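You operate a simulated robot arm through the tools that you are given. There is no shell and no other tool.

Carry out the task below with a simulated two-armed robot. There is one attempt and no reset: what you move stays moved.

JOB
Leak-test the peas can under the small hood and sort it.
Fine: close the hood, work the lever to the green, watch the display, let the air in; good or fault tray; the hood ends open. Set down upright: what you pick out.

It is judged by the outcome, as a careful person would: the job done as asked, and still so three seconds after it is handed in. It fails if anything else is knocked over, pushed out of place, dropped, spilled or broken.

ROBOT AND FRAMES
Two 7-joint arms with two-finger parallel grippers on one trunk that stands fixed in place. Base frame: the origin is at the foot of the trunk, x ahead of it, y to its left, z up. Readings come in m, rad, newtons and seconds.
The left shoulder is at [0.07, 0.156, 1.255], the right one opposite. Each reaches about 1.231 m from its shoulder. Payload 3.91 kg a hand.
Tool frame (each hand has its own): the origin (TCP) lies between the finger pads and is the grasp point; the fingertips stand 0.03 m ahead of it; z points along the fingers, y is the line along which they close. Largest opening 0.11 m; finger width 0.02, thickness 0.01; the body of the gripper, 0.048 by 0.112 m, starts 0.055 m behind the TCP.
Orientation is that of the tool frame in the base frame, as [roll, pitch, yaw] about the fixed x, y, z axes, in that order (R = Rz(yaw) Ry(pitch) Rx(roll)). With the fingers straight down and closing along the base's y, the tool's x points along the base's -x, its y along +y and its z along -z.

CONTROLS
- The arms move only by the tool send_rows. It takes "left_moves", "right_moves" or both (then of equal length, played together; a hand with none holds still); each is a list of rows, each a list of 7 numbers: the shift along the base's x, y, z in mm, then the turn, a rotation vector about the base's x, y, z in rad, then the finger opening in mm, from 0 to 110. In form: [[tx, ty, tz, wx, wy, wz, grip], ...]. A call has 1 to 20 rows; each row shifts and turns the commanded pose from where the row before left it. A row lasts 0.2 s, in which the tool goes at most 0.05 m and 0.15 rad; a call with a longer step from one row to the next is refused whole, and so is a gripper value outside its range. Where a pose cannot be reached the arm comes as near as it can. A force on the tool above 90 N (or 10 N above the force at the start of the call, whichever is more), or a blocked arm, ends the call early, and 0.2 s more pass. The fingers move at their own pace (about 0.108 m/s each) and stop on an object; they squeeze with about 37 N. The grip force told is the motor's: it shows also when the fingers shut on nothing. Time passes only in rows, and 0.2 s behind the last, so rows that do not move let the fingers close. It gives the time, the measured TCP pose, the force on the tool (base axes), the opening and the grip force at its end, in the units of the frame above (readings bear some noise), with the torque about the TCP (base axes, N m) and any sound that the robot's microphone picked up, and new pictures: "pictures" is both (left out), scene, wrist or none (wrist: the cameras of the hands that moved).
- Cameras (640 x 400 px; columns grow to the right, rows downward): "scene" is now at [0.1353, -0.0312, 1.4981]; the picture's right is [-0.34, -0.94, -0.00], its down [-0.41, 0.15, -0.90] and it looks along [0.85, -0.31, -0.44] (base axes); focal length 318 px, centre (320, 200). "left" rides on the left gripper at [0.072, -0.017, -0.103] in its tool frame; the picture's right is [0.23, 0.97, 0.00], its down [-0.76, 0.18, -0.62] and it looks along [-0.61, 0.14, 0.78] (tool axes); focal length 222 px, centre (320, 200). "right" rides on the right gripper at [0.072, 0.017, -0.103] in its tool frame; the picture's right is [-0.23, 0.97, 0.00], its down [-0.76, -0.18, -0.62] and it looks along [-0.61, -0.14, 0.78] (tool axes); focal length 222 px, centre (320, 200). There is no depth. A picture from a camera that has moved, and an enlarged one, comes with that camera's place and axes in the base frame and with its lens.
- lift_body(by): slides the trunk up (or, below 0, down) by that many m; the arms and the scene camera ride with it, the base frame stays. It gives what a move gives, with no picture.
- turn_head(pan, tilt): turns the head with the scene camera to pan (to the left, within 1.501 rad either way) and tilt (down, from -0.506 to 1.204), counted from straight ahead of the robot. It gives what a move gives, and a new picture of the scene camera.
- close_up(camera, box): a new picture of the part [left, top, right, bottom] of that camera's present view, enlarged. No time passes.
- job_done(): hands the job in; it is judged then, once.

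Nothing tells you positions but the pictures and the camera data. Unless the task says otherwise, let go and move clear before handing in.

The tools are called after "Call:" by a JSON object that holds its "fn" and its "kwargs". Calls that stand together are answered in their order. send_rows: Moves the arms, as the interface text tells. Its arguments: {"type":"object","properties":{"left_moves":{"type":"array","items":{"type":"array","items":{"type":"number"}}},"right_moves":{"type":"array","items":{"type":"array","items":{"type":"number"}}},"pictures":{"type":"string","enum":["both","scene","wrist","none"]}},"required":[]} The other tools are called the same way: lift_body (by) moves the trunk up or down; turn_head (pan, tilt) turns the head that bears the scene camera; close_up (camera, box) takes an enlarged picture of a part of a camera's view; job_done () hands the job in.

At the start:

```text
time: 0.0
left_ee_pos: [0.7394, -0.0319, 1.3666]
left_tcp_rot: [3.141, 0.001, -3.141]
left_ft_force: [0.2, -0.5, -0.2]
left_wrist_torque: [0.0, -0.01, -0.02]
left_finger_gap: 0.1101
left_finger_force: 0.0
right_ee_pos: [0.4262, -0.478, 1.3537]
right_tcp_rot: [3.141, 0.001, -3.14]
right_ft_force: [-0.3, 0.3, 0.3]
right_wrist_torque: [0.01, -0.05, 0.02]
right_finger_gap: 0.11
right_finger_force: 0.0
trunk travel left (down, up): [-0.7, 0.24]
head pan, tilt (commanded): [-0.349, 0.45]
```

scene: 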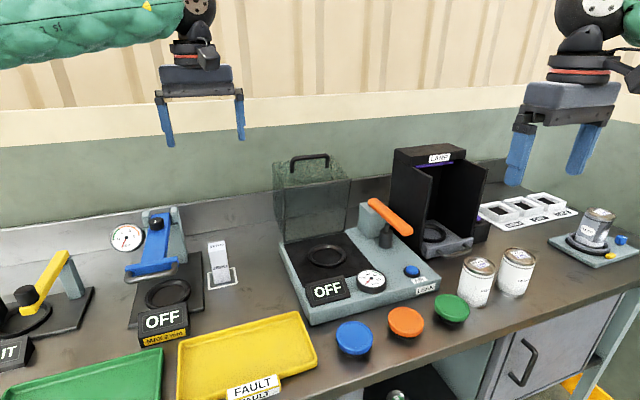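
right: 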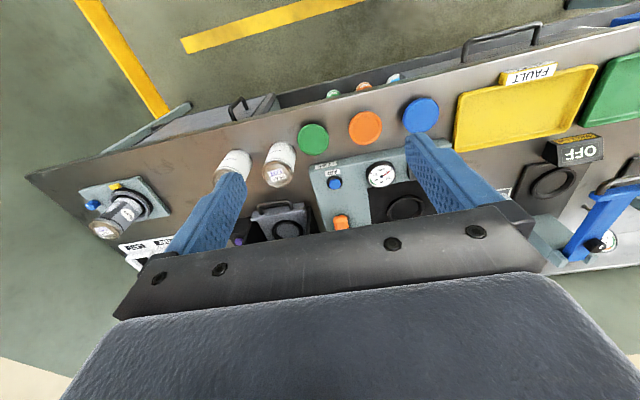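
left: 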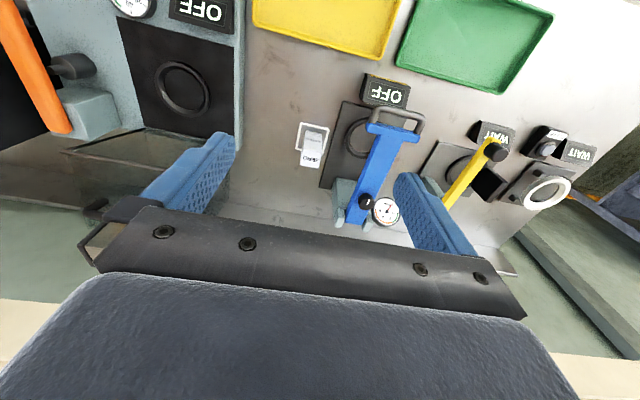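

I see a bench with several test stations: a clear hood with an orange lever and gauge in the middle, a blue press, a yellow lever device, cans on the right, and trays (yellow FAULT, green). I will look closer before moving anything.

Call:
{"fn": "close_up", "kwargs": {"camera": "scene", "box": [260, 140, 480, 340]}}

Call:
{"fn": "close_up", "kwargs": {"camera": "scene", "box": [440, 180, 640, 320]}}

Call:
{"fn": "close_up", "kwargs": {"camera": "scene", "box": [0, 200, 320, 400]}}

Call:
{"fn": "close_up", "kwargs": {"camera": "right", "box": [60, 80, 460, 280]}}

Call:
{"fn": "close_up", "kwargs": {"camera": "left", "box": [240, 0, 640, 260]}}

```text
2.00 times, centred on (370, 240) of scene
camera zoom: at [0.1353, -0.0312, 1.4981], right [-0.34, -0.94, 0.0], down [-0.41, 0.15, -0.9], along [0.85, -0.31, -0.44], focal length 637 px, centre (220, 120)
```

zoom: 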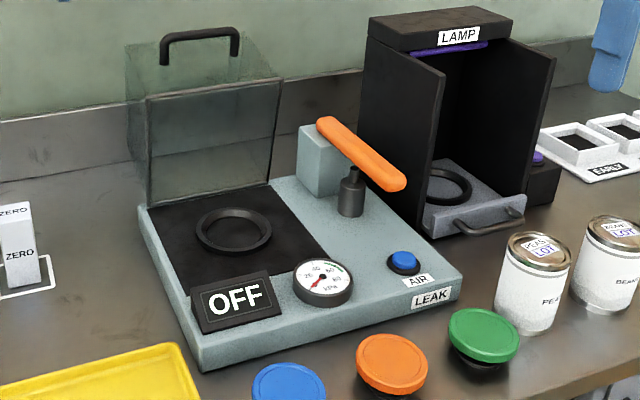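

```text
2.86 times, centred on (540, 250) of scene
camera zoom: at [0.1353, -0.0312, 1.4981], right [-0.34, -0.94, 0.0], down [-0.41, 0.15, -0.9], along [0.85, -0.31, -0.44], focal length 910 px, centre (-309, 57)
```

zoom: 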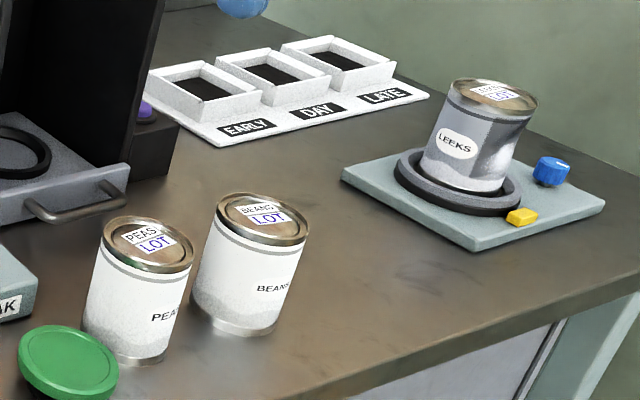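

```text
2.00 times, centred on (160, 300) of scene
camera zoom: at [0.1353, -0.0312, 1.4981], right [-0.34, -0.94, 0.0], down [-0.41, 0.15, -0.9], along [0.85, -0.31, -0.44], focal length 637 px, centre (640, 0)
```

zoom: 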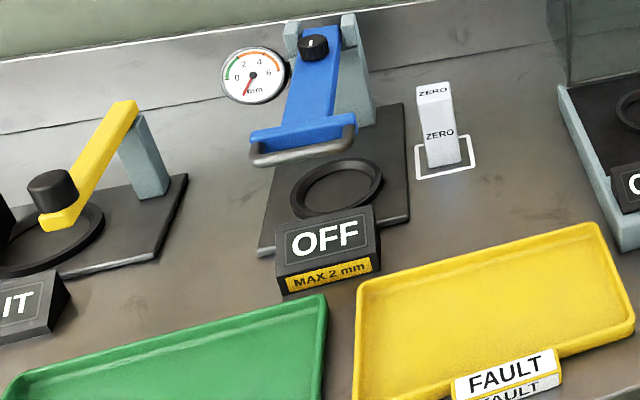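

```text
1.60 times, centred on (260, 180) of right
camera zoom: at [0.3538, -0.4615, 1.4563], right [0.23, 0.97, 0.0], down [0.76, -0.18, 0.62], along [0.61, -0.14, -0.78], focal length 355 px, centre (416, 232)
```

zoom: 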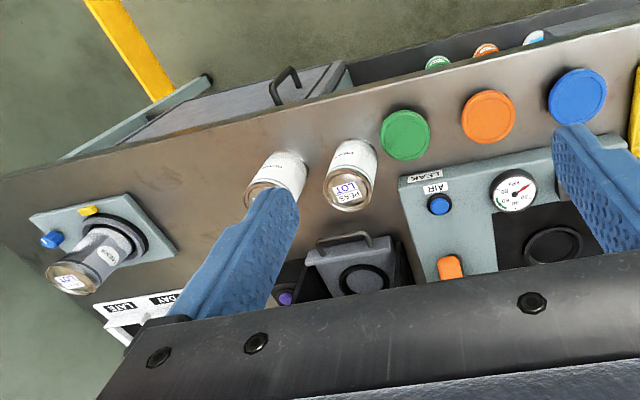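

```text
1.54 times, centred on (440, 130) of left
camera zoom: at [0.6658, -0.0508, 1.4708], right [-0.23, 0.97, 0.0], down [0.76, 0.18, 0.62], along [0.61, 0.14, -0.78], focal length 342 px, centre (135, 308)
```

zoom: 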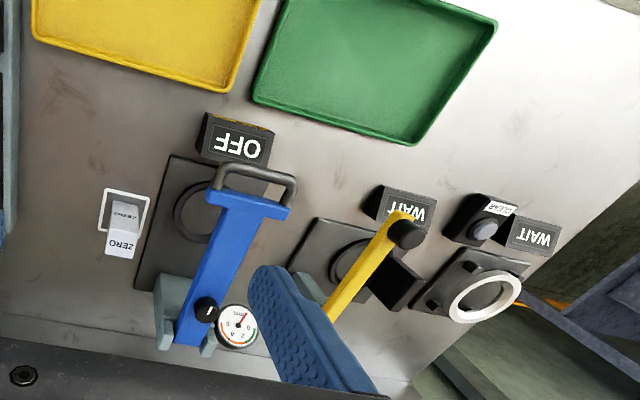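

The LEAK station (clear hood with orange lever, gauge, AIR button, OFF display) sits near x 0.8, y -0.35, and the PEAS can is to its right at the front. I will shift the right hand to get a better wrist view of the station.

Call:
{"fn": "send_rows", "kwargs": {"right_moves": [[25, 30, 0, 0, 0, 0, 110], [25, 30, 0, 0, 0, 0, 110], [25, 30, 0, 0, 0, 0, 110], [25, 30, 0, 0, 0, 0, 110]]}}

Call:
{"fn": "turn_head", "kwargs": {"pan": -0.5, "tilt": 0.6}}

```text
time: 1.0
left_ee_pos: [0.7414, -0.0313, 1.364]
left_tcp_rot: [-3.14, -0.003, -3.141]
left_ft_force: [0.5, 0.5, -1.1]
left_wrist_torque: [-0.05, 0.05, -0.03]
left_finger_gap: 0.1102
left_finger_force: 0.0
right_ee_pos: [0.5282, -0.3569, 1.3532]
right_tcp_rot: [-3.14, -0.002, -3.14]
right_ft_force: [-0.4, -0.4, -0.5]
right_wrist_torque: [-0.04, -0.01, -0.03]
right_finger_gap: 0.1099
right_finger_force: 0.1
trunk travel left (down, up): [-0.7, 0.24]
head pan, tilt (commanded): [-0.349, 0.45]
camera scene: at [0.1376, -0.0294, 1.4977], right [-0.34, -0.94, 0.0], down [-0.41, 0.15, -0.9], along [0.85, -0.31, -0.44], focal length 318 px, centre (320, 200)
camera right: at [0.4559, -0.339, 1.4557], right [0.23, 0.97, 0.0], down [0.76, -0.18, 0.62], along [0.61, -0.14, -0.78], focal length 222 px, centre (320, 200)
```

scene: 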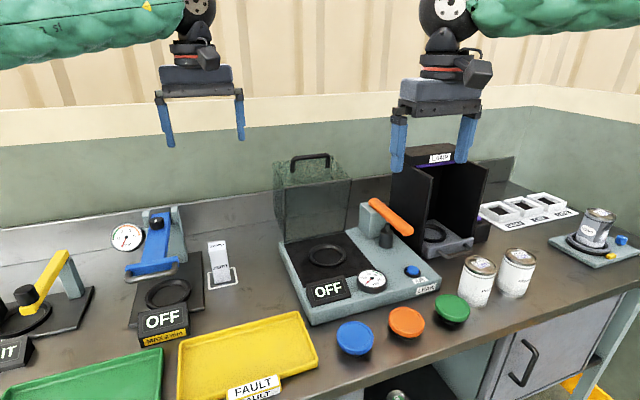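
right: 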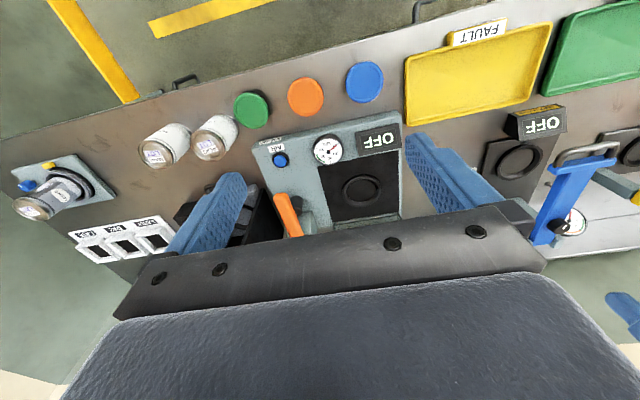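

```text
time: 1.7
left_ee_pos: [0.7376, -0.034, 1.3664]
left_tcp_rot: [-3.141, 0.001, -3.141]
left_ft_force: [1.1, 0.2, 0.0]
left_wrist_torque: [-0.04, 0.0, 0.04]
left_finger_gap: 0.11
left_finger_force: 0.1
right_ee_pos: [0.5257, -0.3574, 1.3529]
right_tcp_rot: [-3.142, 0.002, 3.141]
right_ft_force: [0.3, -0.2, 0.4]
right_wrist_torque: [0.01, -0.01, -0.02]
right_finger_gap: 0.1099
right_finger_force: 0.1
trunk travel left (down, up): [-0.7, 0.24]
head pan, tilt (commanded): [-0.499, 0.6]
camera scene: at [0.1264, -0.0423, 1.4846], right [-0.48, -0.88, 0.0], down [-0.5, 0.27, -0.83], along [0.72, -0.39, -0.56], focal length 318 px, centre (320, 200)
```

scene: 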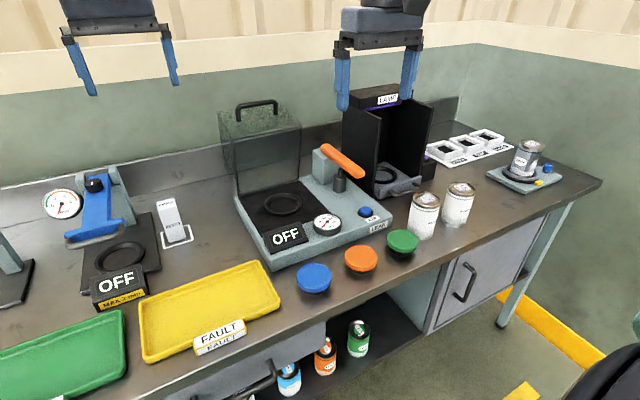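

The head now has a better angle on the LEAK station. I'll take enlarged views of the station, the hood, and the cans from both cameras.

Call:
{"fn": "close_up", "kwargs": {"camera": "scene", "box": [210, 90, 410, 280]}}

Call:
{"fn": "close_up", "kwargs": {"camera": "right", "box": [230, 80, 430, 240]}}

Call:
{"fn": "close_up", "kwargs": {"camera": "right", "box": [120, 80, 280, 200]}}

Call:
{"fn": "close_up", "kwargs": {"camera": "scene", "box": [340, 150, 500, 270]}}

```text
2.11 times, centred on (310, 185) of scene
camera zoom: at [0.1264, -0.0423, 1.4846], right [-0.48, -0.88, 0.0], down [-0.5, 0.27, -0.83], along [0.72, -0.39, -0.56], focal length 670 px, centre (341, 232)
```

zoom: 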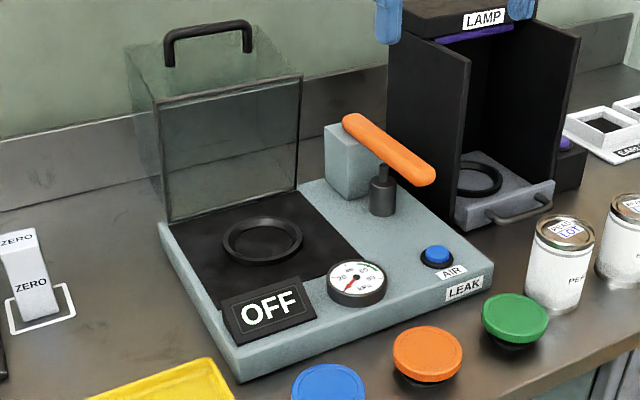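

```text
2.50 times, centred on (330, 160) of right
camera zoom: at [0.4533, -0.3412, 1.4563], right [0.23, 0.97, 0.0], down [0.76, -0.18, 0.62], along [0.61, -0.14, -0.78], focal length 555 px, centre (295, 300)
```

zoom: 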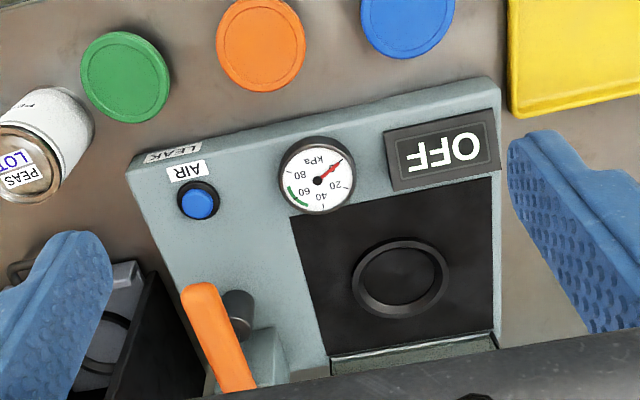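

```text
3.33 times, centred on (200, 140) of right
camera zoom: at [0.4533, -0.3412, 1.4563], right [0.23, 0.97, 0.0], down [0.76, -0.18, 0.62], along [0.61, -0.14, -0.78], focal length 740 px, centre (720, 400)
```

zoom: 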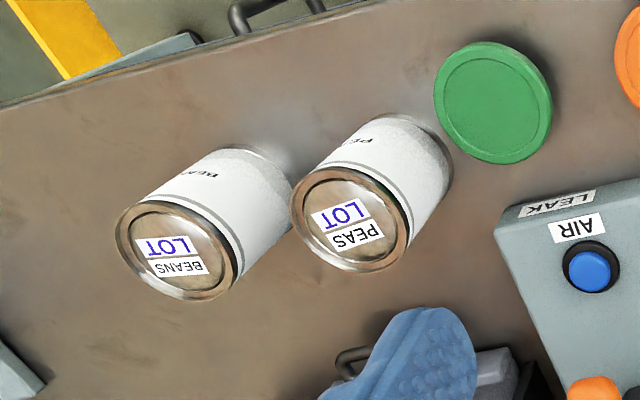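

```text
3.33 times, centred on (420, 210) of scene
camera zoom: at [0.1264, -0.0423, 1.4846], right [-0.48, -0.88, 0.0], down [-0.5, 0.27, -0.83], along [0.72, -0.39, -0.56], focal length 1061 px, centre (-13, 167)
```

zoom: 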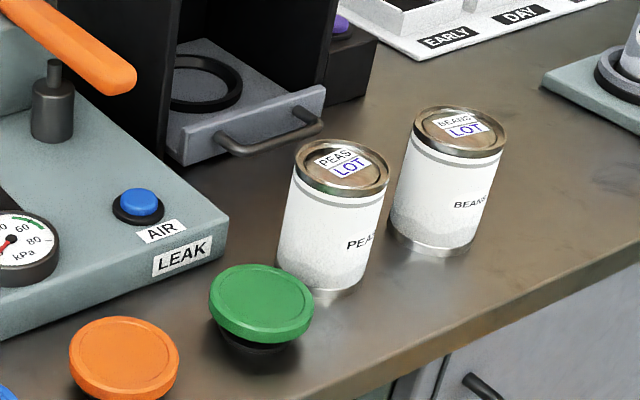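

I take the peas can to be at about (0.594, -0.613) with its lid at z ≈ 1.017, and the ring under the hood at about (0.831, -0.307, 0.95). Next I hover over the peas can with the right hand and check the alignment.

Call:
{"fn": "send_rows", "kwargs": {"right_moves": [[8.5, -32, -25, 0, 0, 0, 100], [8.5, -32, -25, 0, 0, 0, 100], [8.5, -32, -25, 0, 0, 0, 100], [8.5, -32, -25, 0, 0, 0, 100], [8.5, -32, -25, 0, 0, 0, 100], [8.5, -32, -25, 0, 0, 0, 100], [8.5, -32, -25, 0, 0, 0, 100], [8.5, -32, -25, 0, 0, 0, 100], [0, 0, 0, 0, 0, 0, 100]]}}

```text
time: 3.7
left_ee_pos: [0.7395, -0.0324, 1.3662]
left_tcp_rot: [3.142, 0.0, -3.14]
left_ft_force: [0.2, -0.4, 0.3]
left_wrist_torque: [-0.03, -0.01, 0.01]
left_finger_gap: 0.1098
left_finger_force: 0.1
right_ee_pos: [0.595, -0.6127, 1.1534]
right_tcp_rot: [3.141, 0.0, -3.14]
right_ft_force: [-0.4, 0.9, 0.4]
right_wrist_torque: [-0.02, -0.01, -0.02]
right_finger_gap: 0.0998
right_finger_force: 0.1
trunk travel left (down, up): [-0.7, 0.24]
head pan, tilt (commanded): [-0.499, 0.6]
camera scene: at [0.1264, -0.0415, 1.4846], right [-0.48, -0.88, 0.0], down [-0.5, 0.27, -0.82], along [0.72, -0.39, -0.57], focal length 318 px, centre (320, 200)
camera right: at [0.522, -0.597, 1.2562], right [0.23, 0.97, 0.0], down [0.76, -0.18, 0.62], along [0.61, -0.14, -0.78], focal length 222 px, centre (320, 200)
```

scene: 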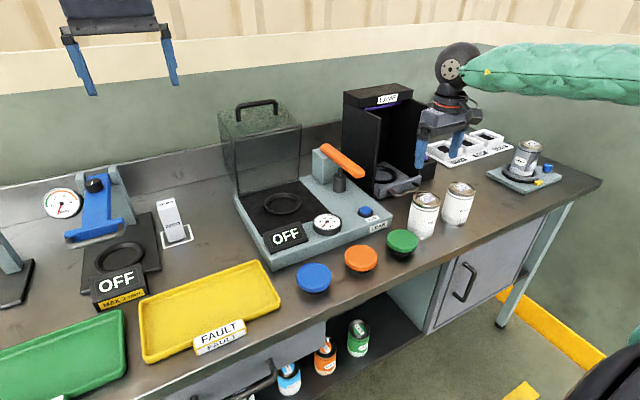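
right: 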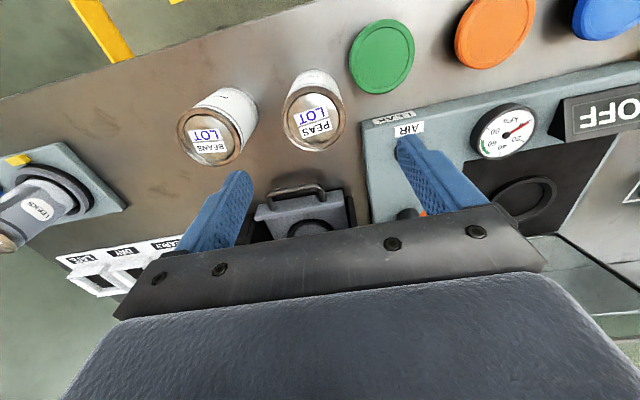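

The peas can is almost under the right hand; I'll zoom in to measure the offset exactly.

Call:
{"fn": "close_up", "kwargs": {"camera": "right", "box": [260, 60, 380, 160]}}

Call:
{"fn": "close_up", "kwargs": {"camera": "scene", "box": [380, 110, 500, 250]}}

```text
4.00 times, centred on (320, 110) of right
camera zoom: at [0.522, -0.597, 1.2562], right [0.23, 0.97, 0.0], down [0.76, -0.18, 0.62], along [0.61, -0.14, -0.78], focal length 888 px, centre (320, 560)
```

zoom: 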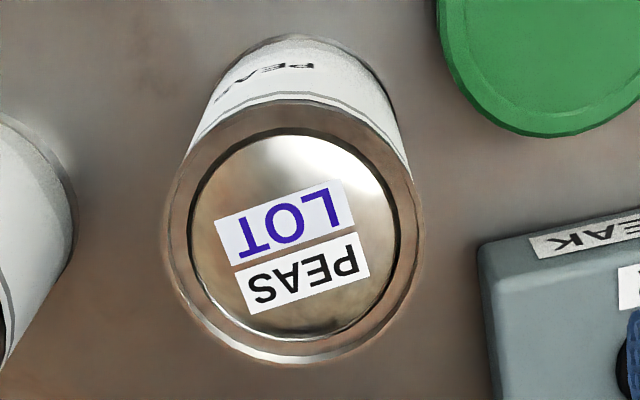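

```text
2.86 times, centred on (440, 180) of scene
camera zoom: at [0.1264, -0.0415, 1.4846], right [-0.48, -0.88, 0.0], down [-0.5, 0.27, -0.82], along [0.72, -0.39, -0.57], focal length 910 px, centre (-23, 257)
```

zoom: 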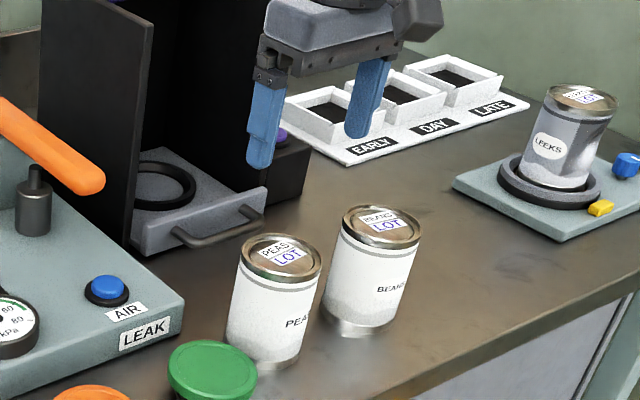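

Combining the two views puts the peas can at about (0.599, -0.621), lid at z ≈ 1.008, bench at z ≈ 0.90. I'll centre over it and lower to just above the lid, then check.

Call:
{"fn": "send_rows", "kwargs": {"right_moves": [[5, -7, -20, 0, 0, 0, 95], [0, 0, -40, 0, 0, 0, 95], [0, 0, -35, 0, 0, 0, 95], [0, 0, 0, 0, 0, 0, 95]], "pictures": "both"}}

```text
time: 4.7
left_ee_pos: [0.7382, -0.0332, 1.3671]
left_tcp_rot: [3.14, -0.001, -3.14]
left_ft_force: [0.4, 0.0, 0.2]
left_wrist_torque: [-0.01, -0.03, 0.0]
left_finger_gap: 0.11
left_finger_force: 0.1
right_ee_pos: [0.6008, -0.6198, 1.058]
right_tcp_rot: [-3.141, 0.001, -3.141]
right_ft_force: [-0.2, 0.1, 0.6]
right_wrist_torque: [0.01, 0.02, 0.01]
right_finger_gap: 0.095
right_finger_force: 0.0
trunk travel left (down, up): [-0.7, 0.24]
head pan, tilt (commanded): [-0.499, 0.6]
camera scene: at [0.1263, -0.042, 1.4846], right [-0.48, -0.88, 0.0], down [-0.5, 0.27, -0.82], along [0.72, -0.39, -0.57], focal length 318 px, centre (320, 200)
camera right: at [0.5274, -0.6036, 1.1605], right [0.23, 0.97, 0.0], down [0.76, -0.18, 0.62], along [0.61, -0.14, -0.78], focal length 222 px, centre (320, 200)
```

scene: 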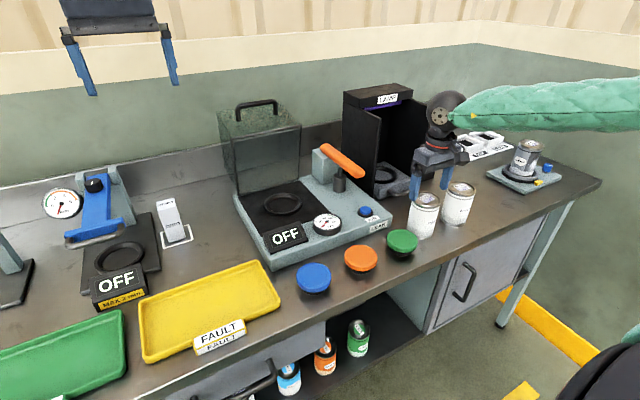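
right: 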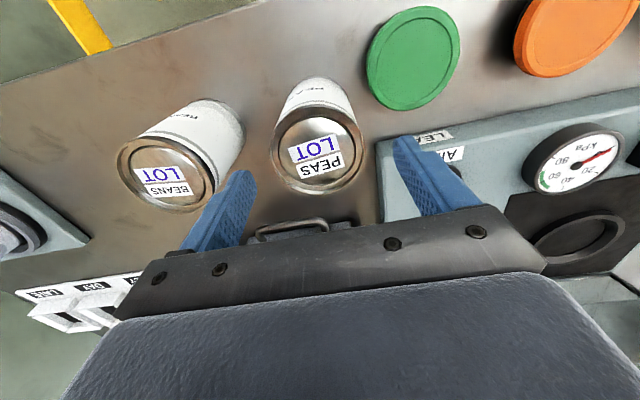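

The can is centred between the fingers. I'll lower to the grasp height and close.

Call:
{"fn": "send_rows", "kwargs": {"right_moves": [[0, -1, -25, 0, 0, 0, 95], [0, 0, -25, 0, 0, 0, 95], [0, 0, -20, 0, 0, 0, 95], [0, 0, -12, 0, 0, 0, 95], [0, 0, 0, 0, 0, 0, 95], [0, 0, 0, 0, 0, 0, 60], [0, 0, 0, 0, 0, 0, 60], [0, 0, 0, 0, 0, 0, 60]], "pictures": "both"}}

```text
time: 6.5
left_ee_pos: [0.7386, -0.0323, 1.3669]
left_tcp_rot: [3.14, -0.003, -3.14]
left_ft_force: [0.6, 0.2, -0.4]
left_wrist_torque: [-0.01, 0.0, 0.02]
left_finger_gap: 0.11
left_finger_force: 0.0
right_ee_pos: [0.6006, -0.6235, 0.9762]
right_tcp_rot: [-3.141, -0.001, -3.142]
right_ft_force: [0.2, -0.2, 2.1]
right_wrist_torque: [0.09, -0.12, -0.04]
right_finger_gap: 0.0724
right_finger_force: 37.5
trunk travel left (down, up): [-0.7, 0.24]
head pan, tilt (commanded): [-0.499, 0.6]
camera scene: at [0.1266, -0.0422, 1.4845], right [-0.48, -0.88, 0.0], down [-0.5, 0.27, -0.82], along [0.72, -0.39, -0.57], focal length 318 px, centre (320, 200)
camera right: at [0.5271, -0.6057, 1.0788], right [0.23, 0.97, 0.0], down [0.76, -0.18, 0.62], along [0.61, -0.14, -0.78], focal length 222 px, centre (320, 200)
```

scene: 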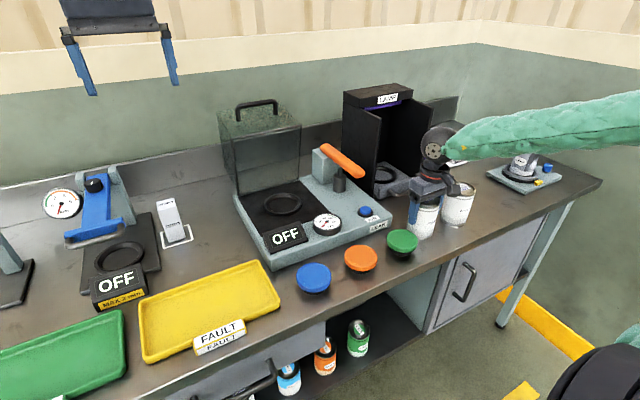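
right: 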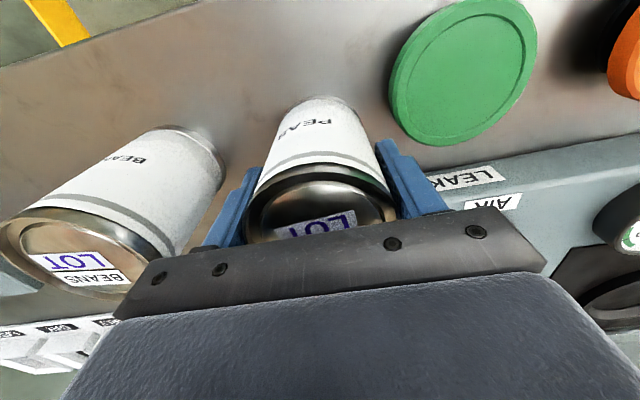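

The peas can is gripped (opening 72 mm). I'll lift it clear and use the left camera to pin down the ring position.

Call:
{"fn": "send_rows", "kwargs": {"right_moves": [[0, 0, 15, 0, 0, 0, 60], [0, 0, 30, 0, 0, 0, 60], [0, 0, 35, 0, 0, 0, 60], [0, 0, 35, 0, 0, 0, 60], [0, 0, 35, 0, 0, 0, 60], [0, 0, 20, 0, 0, 0, 60]], "pictures": "both"}}

Call:
{"fn": "close_up", "kwargs": {"camera": "left", "box": [100, 0, 260, 150]}}

```text
time: 7.9
left_ee_pos: [0.74, -0.0341, 1.3659]
left_tcp_rot: [3.141, 0.001, -3.139]
left_ft_force: [-0.6, 0.4, -0.4]
left_wrist_torque: [0.02, -0.02, 0.03]
left_finger_gap: 0.1098
left_finger_force: 0.0
right_ee_pos: [0.5997, -0.6229, 1.1466]
right_tcp_rot: [3.141, -0.001, 3.141]
right_ft_force: [0.1, 0.4, -3.8]
right_wrist_torque: [0.01, 0.0, 0.04]
right_finger_gap: 0.0726
right_finger_force: 36.7
trunk travel left (down, up): [-0.7, 0.24]
head pan, tilt (commanded): [-0.499, 0.6]
camera scene: at [0.1268, -0.0423, 1.4844], right [-0.48, -0.88, 0.0], down [-0.5, 0.27, -0.82], along [0.72, -0.39, -0.57], focal length 318 px, centre (320, 200)
camera right: at [0.5276, -0.6063, 1.2493], right [0.23, 0.97, 0.0], down [0.76, -0.18, 0.62], along [0.61, -0.14, -0.78], focal length 222 px, centre (320, 200)
```

scene: 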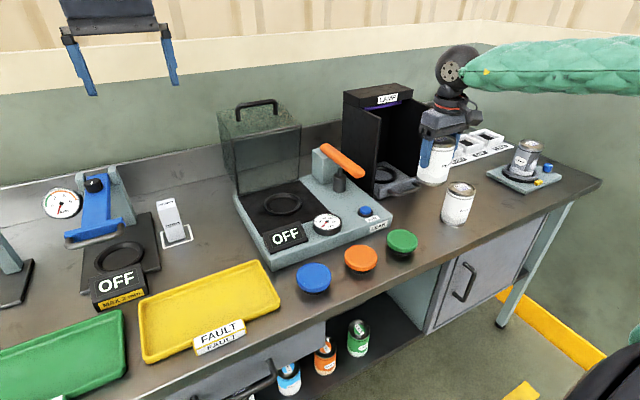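
right: 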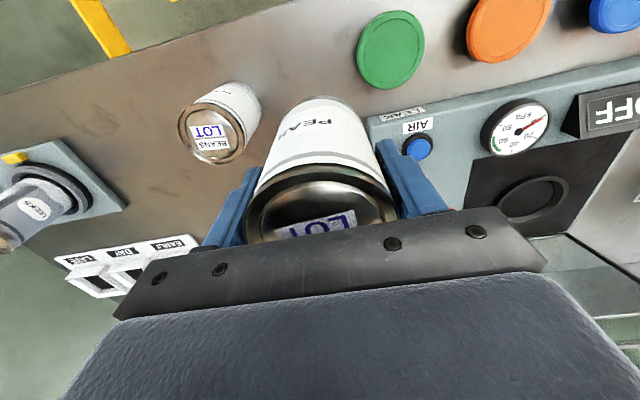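

```text
2.67 times, centred on (180, 75) of left
camera zoom: at [0.6661, -0.051, 1.4706], right [-0.23, 0.97, 0.0], down [0.76, 0.18, 0.62], along [0.61, 0.14, -0.78], focal length 592 px, centre (693, 533)
```

zoom: 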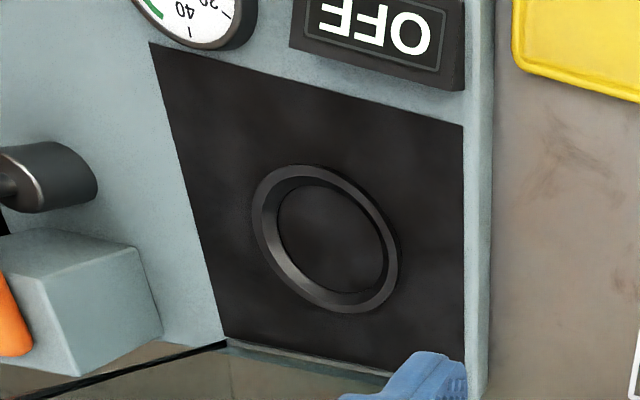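

The left and scene cameras agree on the ring centre at about (0.840, -0.308). I'll carry the can along the front and then forward over the ring, staying high.

Call:
{"fn": "send_rows", "kwargs": {"right_moves": [[0, 44, 4, 0, 0, 0, 60], [0, 44, 4, 0, 0, 0, 60], [0, 44, 4, 0, 0, 0, 60], [0, 44, 4, 0, 0, 0, 60], [0, 44, 4, 0, 0, 0, 60], [34.4, 13.4, 0, 0, 0, 0, 60], [34.4, 13.4, 0, 0, 0, 0, 60], [34.4, 13.4, 0, 0, 0, 0, 60], [34.4, 13.4, 0, 0, 0, 0, 60], [34.4, 13.4, 0, 0, 0, 0, 60], [34.4, 13.4, 0, 0, 0, 0, 60], [34.4, 13.6, 0, 0, 0, 0, 60], [0, 0, 0, 0, 0, 0, 60]], "pictures": "both"}}

Call:
{"fn": "close_up", "kwargs": {"camera": "left", "box": [80, 0, 260, 150]}}

Call:
{"fn": "close_up", "kwargs": {"camera": "scene", "box": [210, 90, 410, 280]}}

```text
time: 10.7
left_ee_pos: [0.7379, -0.0332, 1.3668]
left_tcp_rot: [-3.14, 0.0, -3.138]
left_ft_force: [0.5, 0.0, -0.9]
left_wrist_torque: [0.04, -0.02, -0.02]
left_finger_gap: 0.1099
left_finger_force: 0.1
right_ee_pos: [0.8401, -0.3078, 1.1677]
right_tcp_rot: [3.14, 0.001, -3.141]
right_ft_force: [0.1, -0.8, -4.4]
right_wrist_torque: [0.0, -0.01, 0.02]
right_finger_gap: 0.0728
right_finger_force: 37.2
trunk travel left (down, up): [-0.7, 0.24]
head pan, tilt (commanded): [-0.499, 0.6]
camera scene: at [0.126, -0.043, 1.4846], right [-0.48, -0.88, 0.0], down [-0.5, 0.27, -0.82], along [0.72, -0.39, -0.57], focal length 318 px, centre (320, 200)
camera right: at [0.767, -0.2919, 1.2701], right [0.23, 0.97, 0.0], down [0.76, -0.18, 0.62], along [0.61, -0.14, -0.78], focal length 222 px, centre (320, 200)
```

scene: 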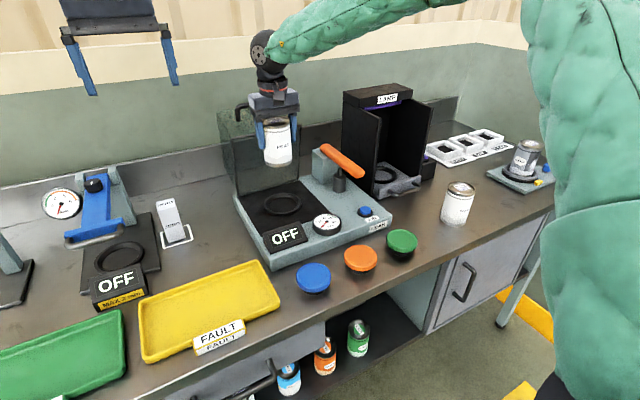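
right: 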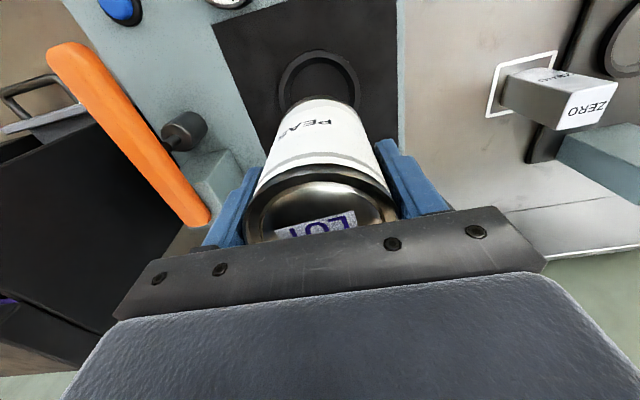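

```text
2.67 times, centred on (170, 75) of left
camera zoom: at [0.6652, -0.0516, 1.4711], right [-0.23, 0.97, 0.0], down [0.76, 0.18, 0.62], along [0.61, 0.14, -0.78], focal length 592 px, centre (720, 533)
```

zoom: 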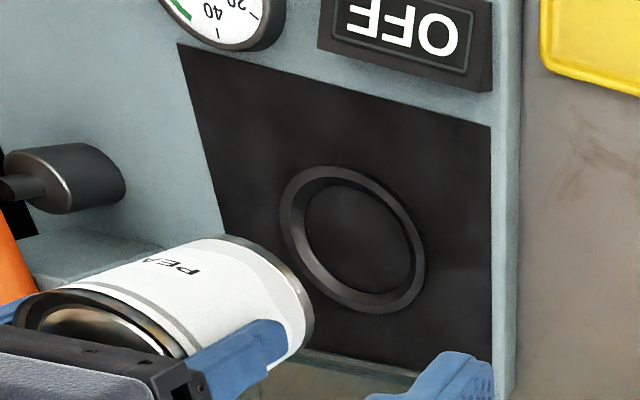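

```text
2.11 times, centred on (310, 185) of scene
camera zoom: at [0.126, -0.043, 1.4846], right [-0.48, -0.88, 0.0], down [-0.5, 0.27, -0.82], along [0.72, -0.39, -0.57], focal length 670 px, centre (341, 232)
```

zoom: 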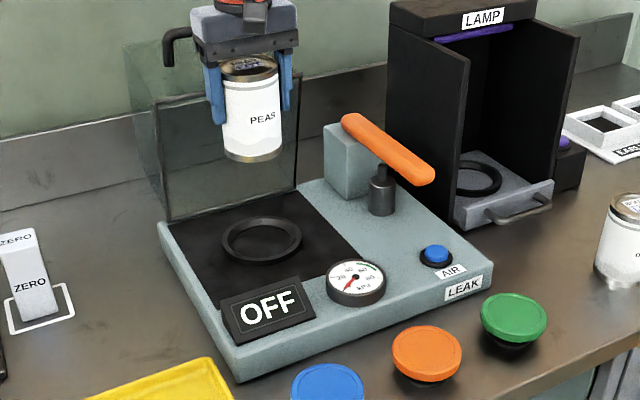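

The can hovers over the ring with the columns matching. I'll zoom in on the wrist view to check the fore-aft alignment.

Call:
{"fn": "close_up", "kwargs": {"camera": "right", "box": [220, 20, 420, 145]}}

```text
3.20 times, centred on (320, 82) of right
camera zoom: at [0.767, -0.2919, 1.2701], right [0.23, 0.97, 0.0], down [0.76, -0.18, 0.62], along [0.61, -0.14, -0.78], focal length 711 px, centre (320, 576)
```

zoom: 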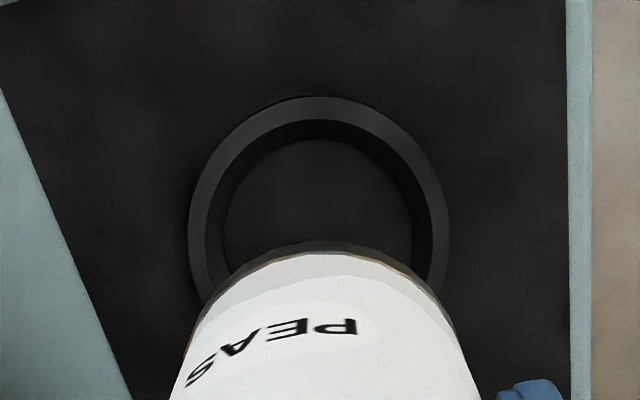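

The ring centre reads x ≈ 0.842, y ≈ -0.3085 and the can sits within a couple of millimetres of that, so I'll lower most of the way and re-check.

Call:
{"fn": "send_rows", "kwargs": {"right_moves": [[0, 0, -30, 0, 0, 0, 60], [0, 0, -30, 0, 0, 0, 60], [0, 0, -30, 0, 0, 0, 60], [0, 0, -20, 0, 0, 0, 60], [0, 0, 0, 0, 0, 0, 60]], "pictures": "both"}}

Call:
{"fn": "close_up", "kwargs": {"camera": "left", "box": [80, 0, 260, 150]}}

Call:
{"fn": "close_up", "kwargs": {"camera": "scene", "box": [210, 130, 350, 260]}}

Call:
{"fn": "close_up", "kwargs": {"camera": "right", "box": [220, 20, 420, 145]}}

```text
time: 11.9
left_ee_pos: [0.7376, -0.0324, 1.3669]
left_tcp_rot: [-3.141, 0.001, -3.142]
left_ft_force: [-0.2, 0.7, 0.4]
left_wrist_torque: [0.04, 0.0, 0.02]
left_finger_gap: 0.1101
left_finger_force: 0.1
right_ee_pos: [0.8411, -0.3078, 1.0557]
right_tcp_rot: [-3.141, -0.001, -3.141]
right_ft_force: [0.2, 0.4, -3.4]
right_wrist_torque: [0.0, 0.01, 0.01]
right_finger_gap: 0.0722
right_finger_force: 37.3
trunk travel left (down, up): [-0.7, 0.24]
head pan, tilt (commanded): [-0.499, 0.6]
camera scene: at [0.1265, -0.042, 1.4846], right [-0.48, -0.88, 0.0], down [-0.5, 0.27, -0.82], along [0.72, -0.39, -0.57], focal length 318 px, centre (320, 200)
camera right: at [0.7681, -0.2905, 1.159], right [0.23, 0.97, 0.0], down [0.76, -0.18, 0.62], along [0.61, -0.14, -0.78], focal length 222 px, centre (320, 200)
```

scene: 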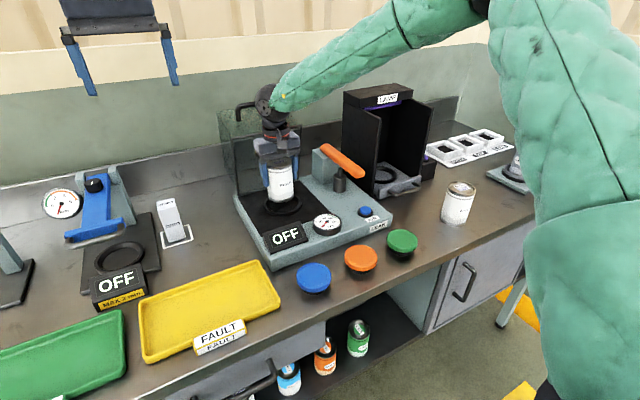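
right: 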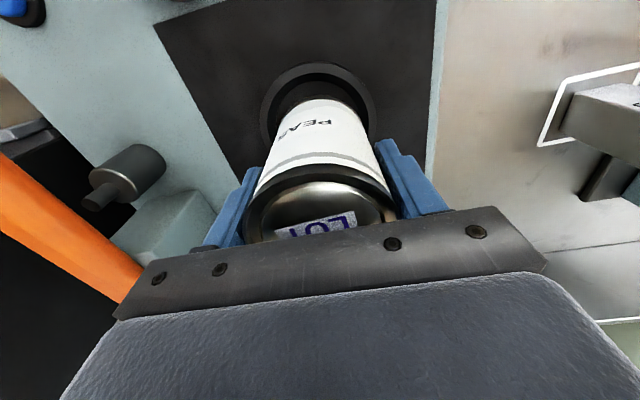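

```text
2.67 times, centred on (170, 75) of left
camera zoom: at [0.6658, -0.0507, 1.4709], right [-0.23, 0.97, 0.0], down [0.76, 0.18, 0.62], along [0.61, 0.14, -0.78], focal length 592 px, centre (720, 533)
```

zoom: 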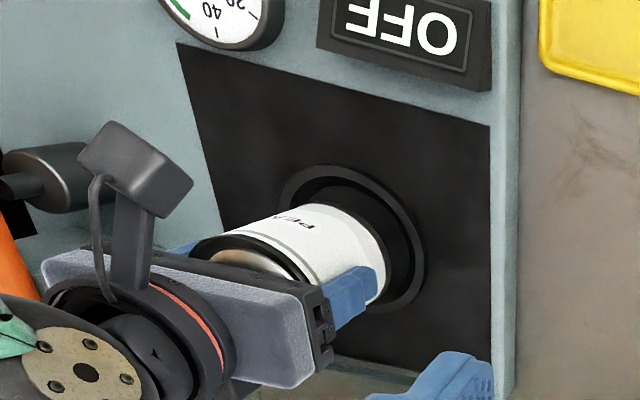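

```text
3.08 times, centred on (280, 195) of scene
camera zoom: at [0.1265, -0.042, 1.4846], right [-0.48, -0.88, 0.0], down [-0.5, 0.27, -0.82], along [0.72, -0.39, -0.57], focal length 980 px, centre (443, 215)
```

zoom: 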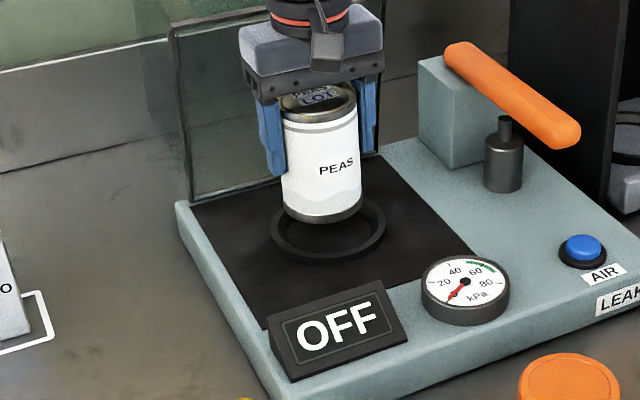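

```text
3.20 times, centred on (320, 82) of right
camera zoom: at [0.7681, -0.2905, 1.159], right [0.23, 0.97, 0.0], down [0.76, -0.18, 0.62], along [0.61, -0.14, -0.78], focal length 711 px, centre (320, 576)
```

zoom: 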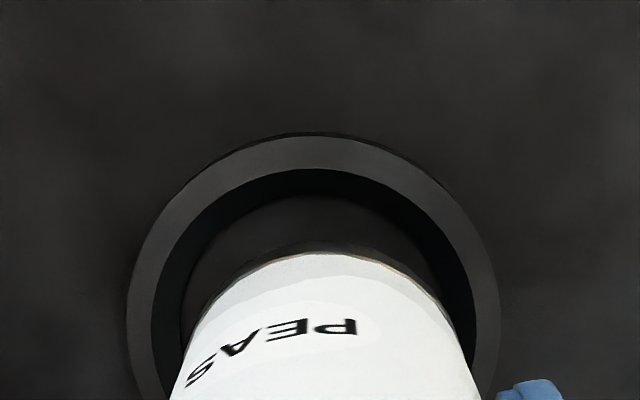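

The can is about 3 cm above the ring floor and nearly concentric; the ring looks ~1.5 mm to the right. I'll nudge and lower in small steps while watching the force.

Call:
{"fn": "send_rows", "kwargs": {"right_moves": [[0, -1.5, -8, 0, 0, 0, 60], [0, 0, -8, 0, 0, 0, 60], [0, 0, -8, 0, 0, 0, 60], [0, 0, -2, 0, 0, 0, 60], [0, 0, 0, 0, 0, 0, 60]], "pictures": "wrist"}}

Call:
{"fn": "close_up", "kwargs": {"camera": "right", "box": [220, 20, 420, 145]}}

Call:
{"fn": "close_up", "kwargs": {"camera": "scene", "box": [210, 130, 350, 260]}}

```text
time: 13.1
left_ee_pos: [0.7392, -0.0321, 1.3666]
left_tcp_rot: [-3.141, -0.002, -3.14]
left_ft_force: [0.6, 0.6, 0.0]
left_wrist_torque: [-0.03, -0.01, -0.03]
left_finger_gap: 0.1101
left_finger_force: 0.1
right_ee_pos: [0.8407, -0.3099, 1.0304]
right_tcp_rot: [-3.14, 0.0, 3.14]
right_ft_force: [0.5, 0.0, -4.1]
right_wrist_torque: [0.01, 0.01, 0.01]
right_finger_gap: 0.0726
right_finger_force: 37.0
trunk travel left (down, up): [-0.7, 0.24]
head pan, tilt (commanded): [-0.499, 0.6]
camera right: at [0.7679, -0.2926, 1.1325], right [0.23, 0.97, 0.0], down [0.76, -0.18, 0.62], along [0.61, -0.14, -0.78], focal length 222 px, centre (320, 200)
```

right: 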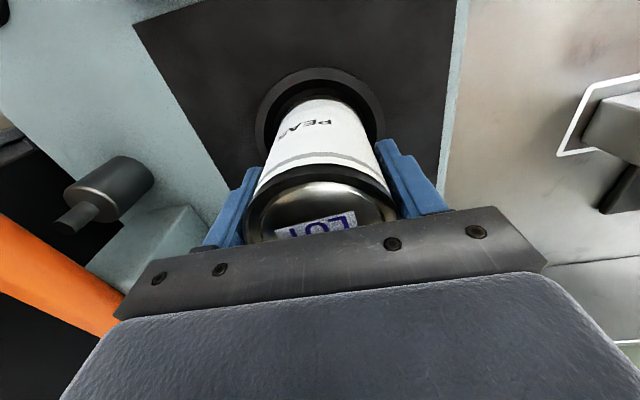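

```text
3.20 times, centred on (320, 82) of right
camera zoom: at [0.7679, -0.2926, 1.1325], right [0.23, 0.97, 0.0], down [0.76, -0.18, 0.62], along [0.61, -0.14, -0.78], focal length 711 px, centre (320, 576)
```

zoom: 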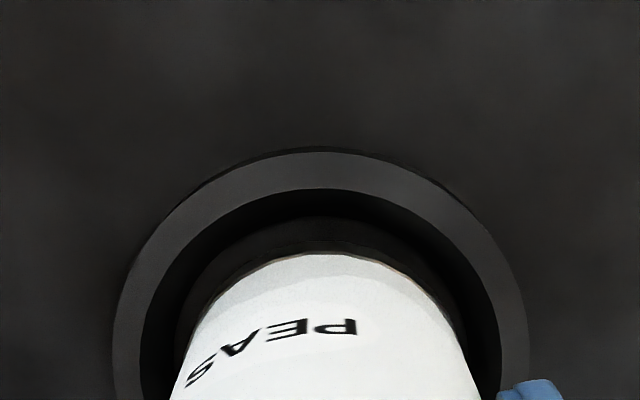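

```text
3.08 times, centred on (280, 195) of scene
camera zoom: at [0.1272, -0.0421, 1.4845], right [-0.48, -0.88, 0.0], down [-0.5, 0.27, -0.82], along [0.72, -0.39, -0.57], focal length 980 px, centre (443, 215)
```

zoom: 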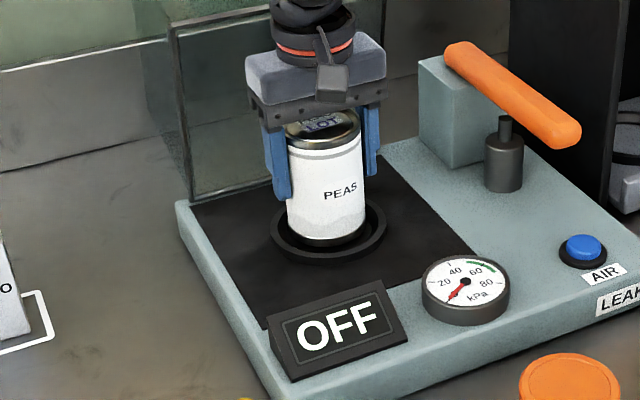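

Alignment now looks concentric. Continuing down in 3 mm steps.

Call:
{"fn": "send_rows", "kwargs": {"right_moves": [[0, 0, -3, 0, 0, 0, 60], [0, 0, -2, 0, 0, 0, 60], [0, 0, 0, 0, 0, 0, 60]], "pictures": "none"}}

```text
time: 13.9
left_ee_pos: [0.74, -0.0346, 1.3661]
left_tcp_rot: [-3.14, 0.001, -3.14]
left_ft_force: [0.4, 0.2, 0.0]
left_wrist_torque: [-0.01, 0.0, 0.01]
left_finger_gap: 0.1101
left_finger_force: 0.0
right_ee_pos: [0.8417, -0.3089, 1.0246]
right_tcp_rot: [-3.141, 0.0, 3.141]
right_ft_force: [-0.1, -0.8, -3.8]
right_wrist_torque: [0.02, 0.01, -0.04]
right_finger_gap: 0.0723
right_finger_force: 37.0
trunk travel left (down, up): [-0.7, 0.24]
head pan, tilt (commanded): [-0.499, 0.6]
```

Call:
{"fn": "send_rows", "kwargs": {"right_moves": [[0, 0, -2, 0, 0, 0, 60], [0, 0, -2, 0, 0, 0, 60], [0, 0, 0, 0, 0, 0, 60]], "pictures": "none"}}

```text
time: 14.7
left_ee_pos: [0.7396, -0.0339, 1.3658]
left_tcp_rot: [-3.141, 0.0, -3.14]
left_ft_force: [0.2, 0.2, 1.2]
left_wrist_torque: [0.0, -0.02, 0.01]
left_finger_gap: 0.1101
left_finger_force: 0.1
right_ee_pos: [0.8406, -0.3094, 1.0197]
right_tcp_rot: [-3.141, -0.001, 3.14]
right_ft_force: [-0.3, -0.2, -3.1]
right_wrist_torque: [-0.03, 0.0, 0.01]
right_finger_gap: 0.0725
right_finger_force: 37.3
trunk travel left (down, up): [-0.7, 0.24]
head pan, tilt (commanded): [-0.499, 0.6]
```

No contact yet (force still just the can's weight); I'll go down a little more and look.

Call:
{"fn": "send_rows", "kwargs": {"right_moves": [[0, 0, -2, 0, 0, 0, 60], [0, 0, -2, 0, 0, 0, 60], [0, 0, 0, 0, 0, 0, 60]], "pictures": "wrist"}}

Call:
{"fn": "close_up", "kwargs": {"camera": "scene", "box": [240, 150, 330, 230]}}

Call:
{"fn": "close_up", "kwargs": {"camera": "right", "box": [220, 20, 420, 145]}}

```text
time: 15.5
left_ee_pos: [0.7377, -0.0338, 1.3677]
left_tcp_rot: [3.141, 0.003, -3.139]
left_ft_force: [-0.1, 0.3, -0.9]
left_wrist_torque: [0.03, 0.01, 0.01]
left_finger_gap: 0.1098
left_finger_force: 0.0
right_ee_pos: [0.84, -0.3085, 1.0201]
right_tcp_rot: [3.141, 0.004, 3.141]
right_ft_force: [7.2, -3.7, 26.1]
right_wrist_torque: [-0.1, 0.0, -0.15]
right_finger_gap: 0.0724
right_finger_force: 37.5
trunk travel left (down, up): [-0.7, 0.24]
head pan, tilt (commanded): [-0.499, 0.6]
camera right: at [0.7672, -0.2925, 1.1229], right [0.23, 0.97, 0.0], down [0.76, -0.18, 0.63], along [0.61, -0.14, -0.78], focal length 222 px, centre (320, 200)
```

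right: 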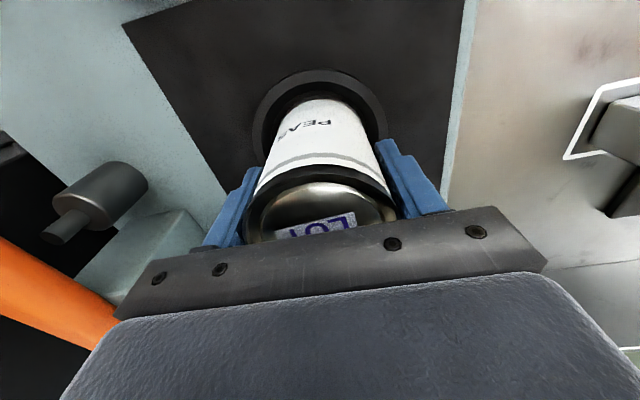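

```text
5.00 times, centred on (285, 190) of scene
camera zoom: at [0.1252, -0.0416, 1.485], right [-0.48, -0.88, 0.0], down [-0.5, 0.27, -0.83], along [0.72, -0.39, -0.56], focal length 1592 px, centre (495, 250)
```

zoom: 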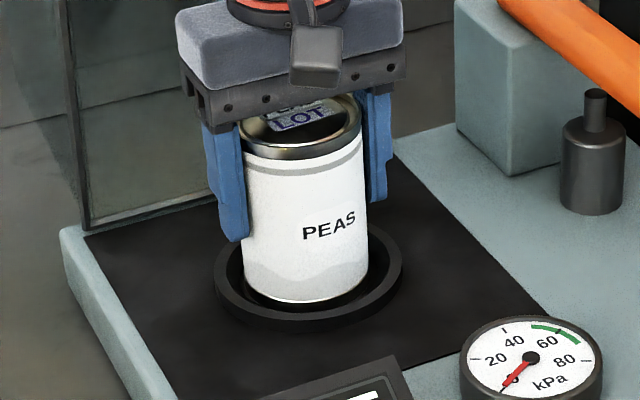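

```text
3.20 times, centred on (320, 82) of right
camera zoom: at [0.7672, -0.2925, 1.1229], right [0.23, 0.97, 0.0], down [0.76, -0.18, 0.63], along [0.61, -0.14, -0.78], focal length 711 px, centre (320, 576)
```

zoom: 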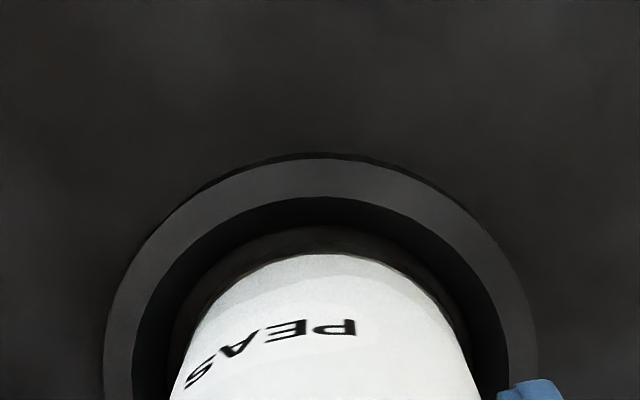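

The can has touched the floor of the ring (force rose). I'll relieve the pressure by 2 mm, open, and rise straight up.

Call:
{"fn": "send_rows", "kwargs": {"right_moves": [[0, 0, 2, 0, 0, 0, 60], [0, 0, 0, 0, 0, 0, 60], [0, 0, 0, 0, 0, 0, 100], [0, 0, 0, 0, 0, 0, 100], [0, 0, 20, 0, 0, 0, 100], [0, 0, 35, 0, 0, 0, 100], [0, 0, 40, 0, 0, 0, 100], [0, 0, 40, 0, 0, 0, 100], [-20, 0, 40, 0, 0, 0, 100], [-40, 0, 20, 0, 0, 0, 100], [-40, 0, 0, 0, 0, 0, 100], [-40, 0, 0, 0, 0, 0, 100]], "pictures": "both"}}

Call:
{"fn": "close_up", "kwargs": {"camera": "scene", "box": [210, 90, 410, 280]}}

Call:
{"fn": "close_up", "kwargs": {"camera": "left", "box": [80, 0, 260, 150]}}

```text
time: 18.1
left_ee_pos: [0.7373, -0.0335, 1.3679]
left_tcp_rot: [3.141, 0.002, -3.139]
left_ft_force: [-0.9, 0.6, 0.3]
left_wrist_torque: [0.03, 0.01, 0.01]
left_finger_gap: 0.11
left_finger_force: 0.1
right_ee_pos: [0.6987, -0.3089, 1.2165]
right_tcp_rot: [-3.14, 0.003, -3.14]
right_ft_force: [-0.4, 0.3, 0.4]
right_wrist_torque: [0.03, -0.02, -0.01]
right_finger_gap: 0.0999
right_finger_force: 0.0
trunk travel left (down, up): [-0.7, 0.24]
head pan, tilt (commanded): [-0.499, 0.6]
camera scene: at [0.1248, -0.0426, 1.4847], right [-0.48, -0.88, 0.0], down [-0.5, 0.27, -0.83], along [0.73, -0.39, -0.56], focal length 318 px, centre (320, 200)
camera right: at [0.6258, -0.2936, 1.3188], right [0.23, 0.97, 0.0], down [0.76, -0.18, 0.62], along [0.61, -0.14, -0.78], focal length 222 px, centre (320, 200)
```

scene: 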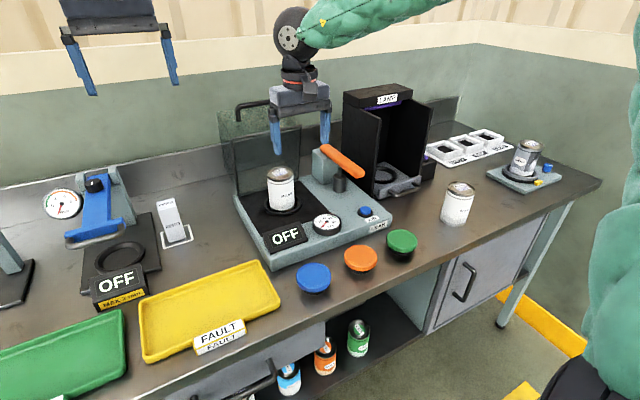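
right: 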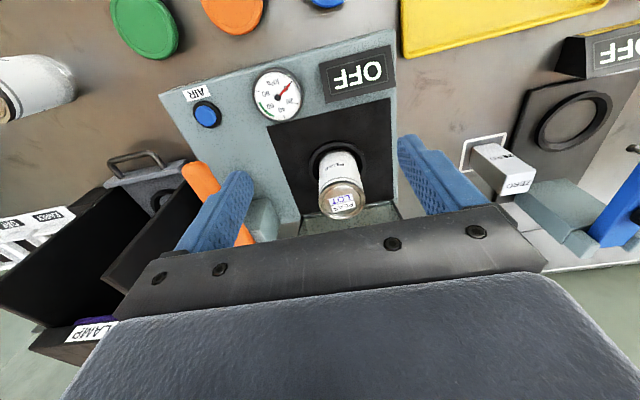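

```text
2.11 times, centred on (310, 185) of scene
camera zoom: at [0.1248, -0.0426, 1.4847], right [-0.48, -0.88, 0.0], down [-0.5, 0.27, -0.83], along [0.73, -0.39, -0.56], focal length 670 px, centre (341, 232)
```

zoom: 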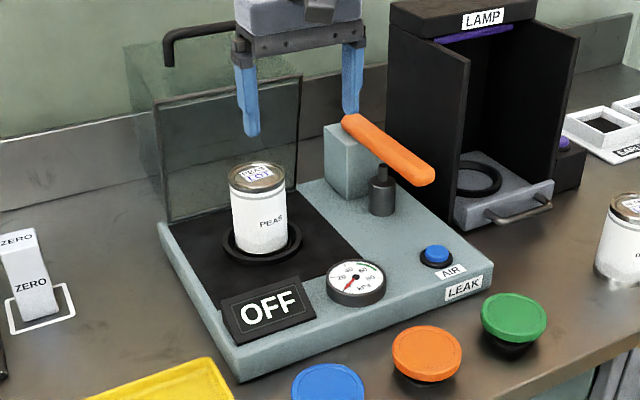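

```text
2.67 times, centred on (170, 75) of left
camera zoom: at [0.6641, -0.0509, 1.4719], right [-0.23, 0.97, 0.0], down [0.76, 0.18, 0.62], along [0.61, 0.14, -0.78], focal length 592 px, centre (720, 533)
```

zoom: 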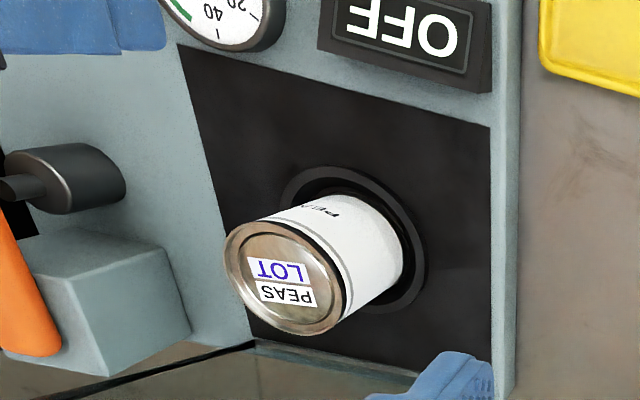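

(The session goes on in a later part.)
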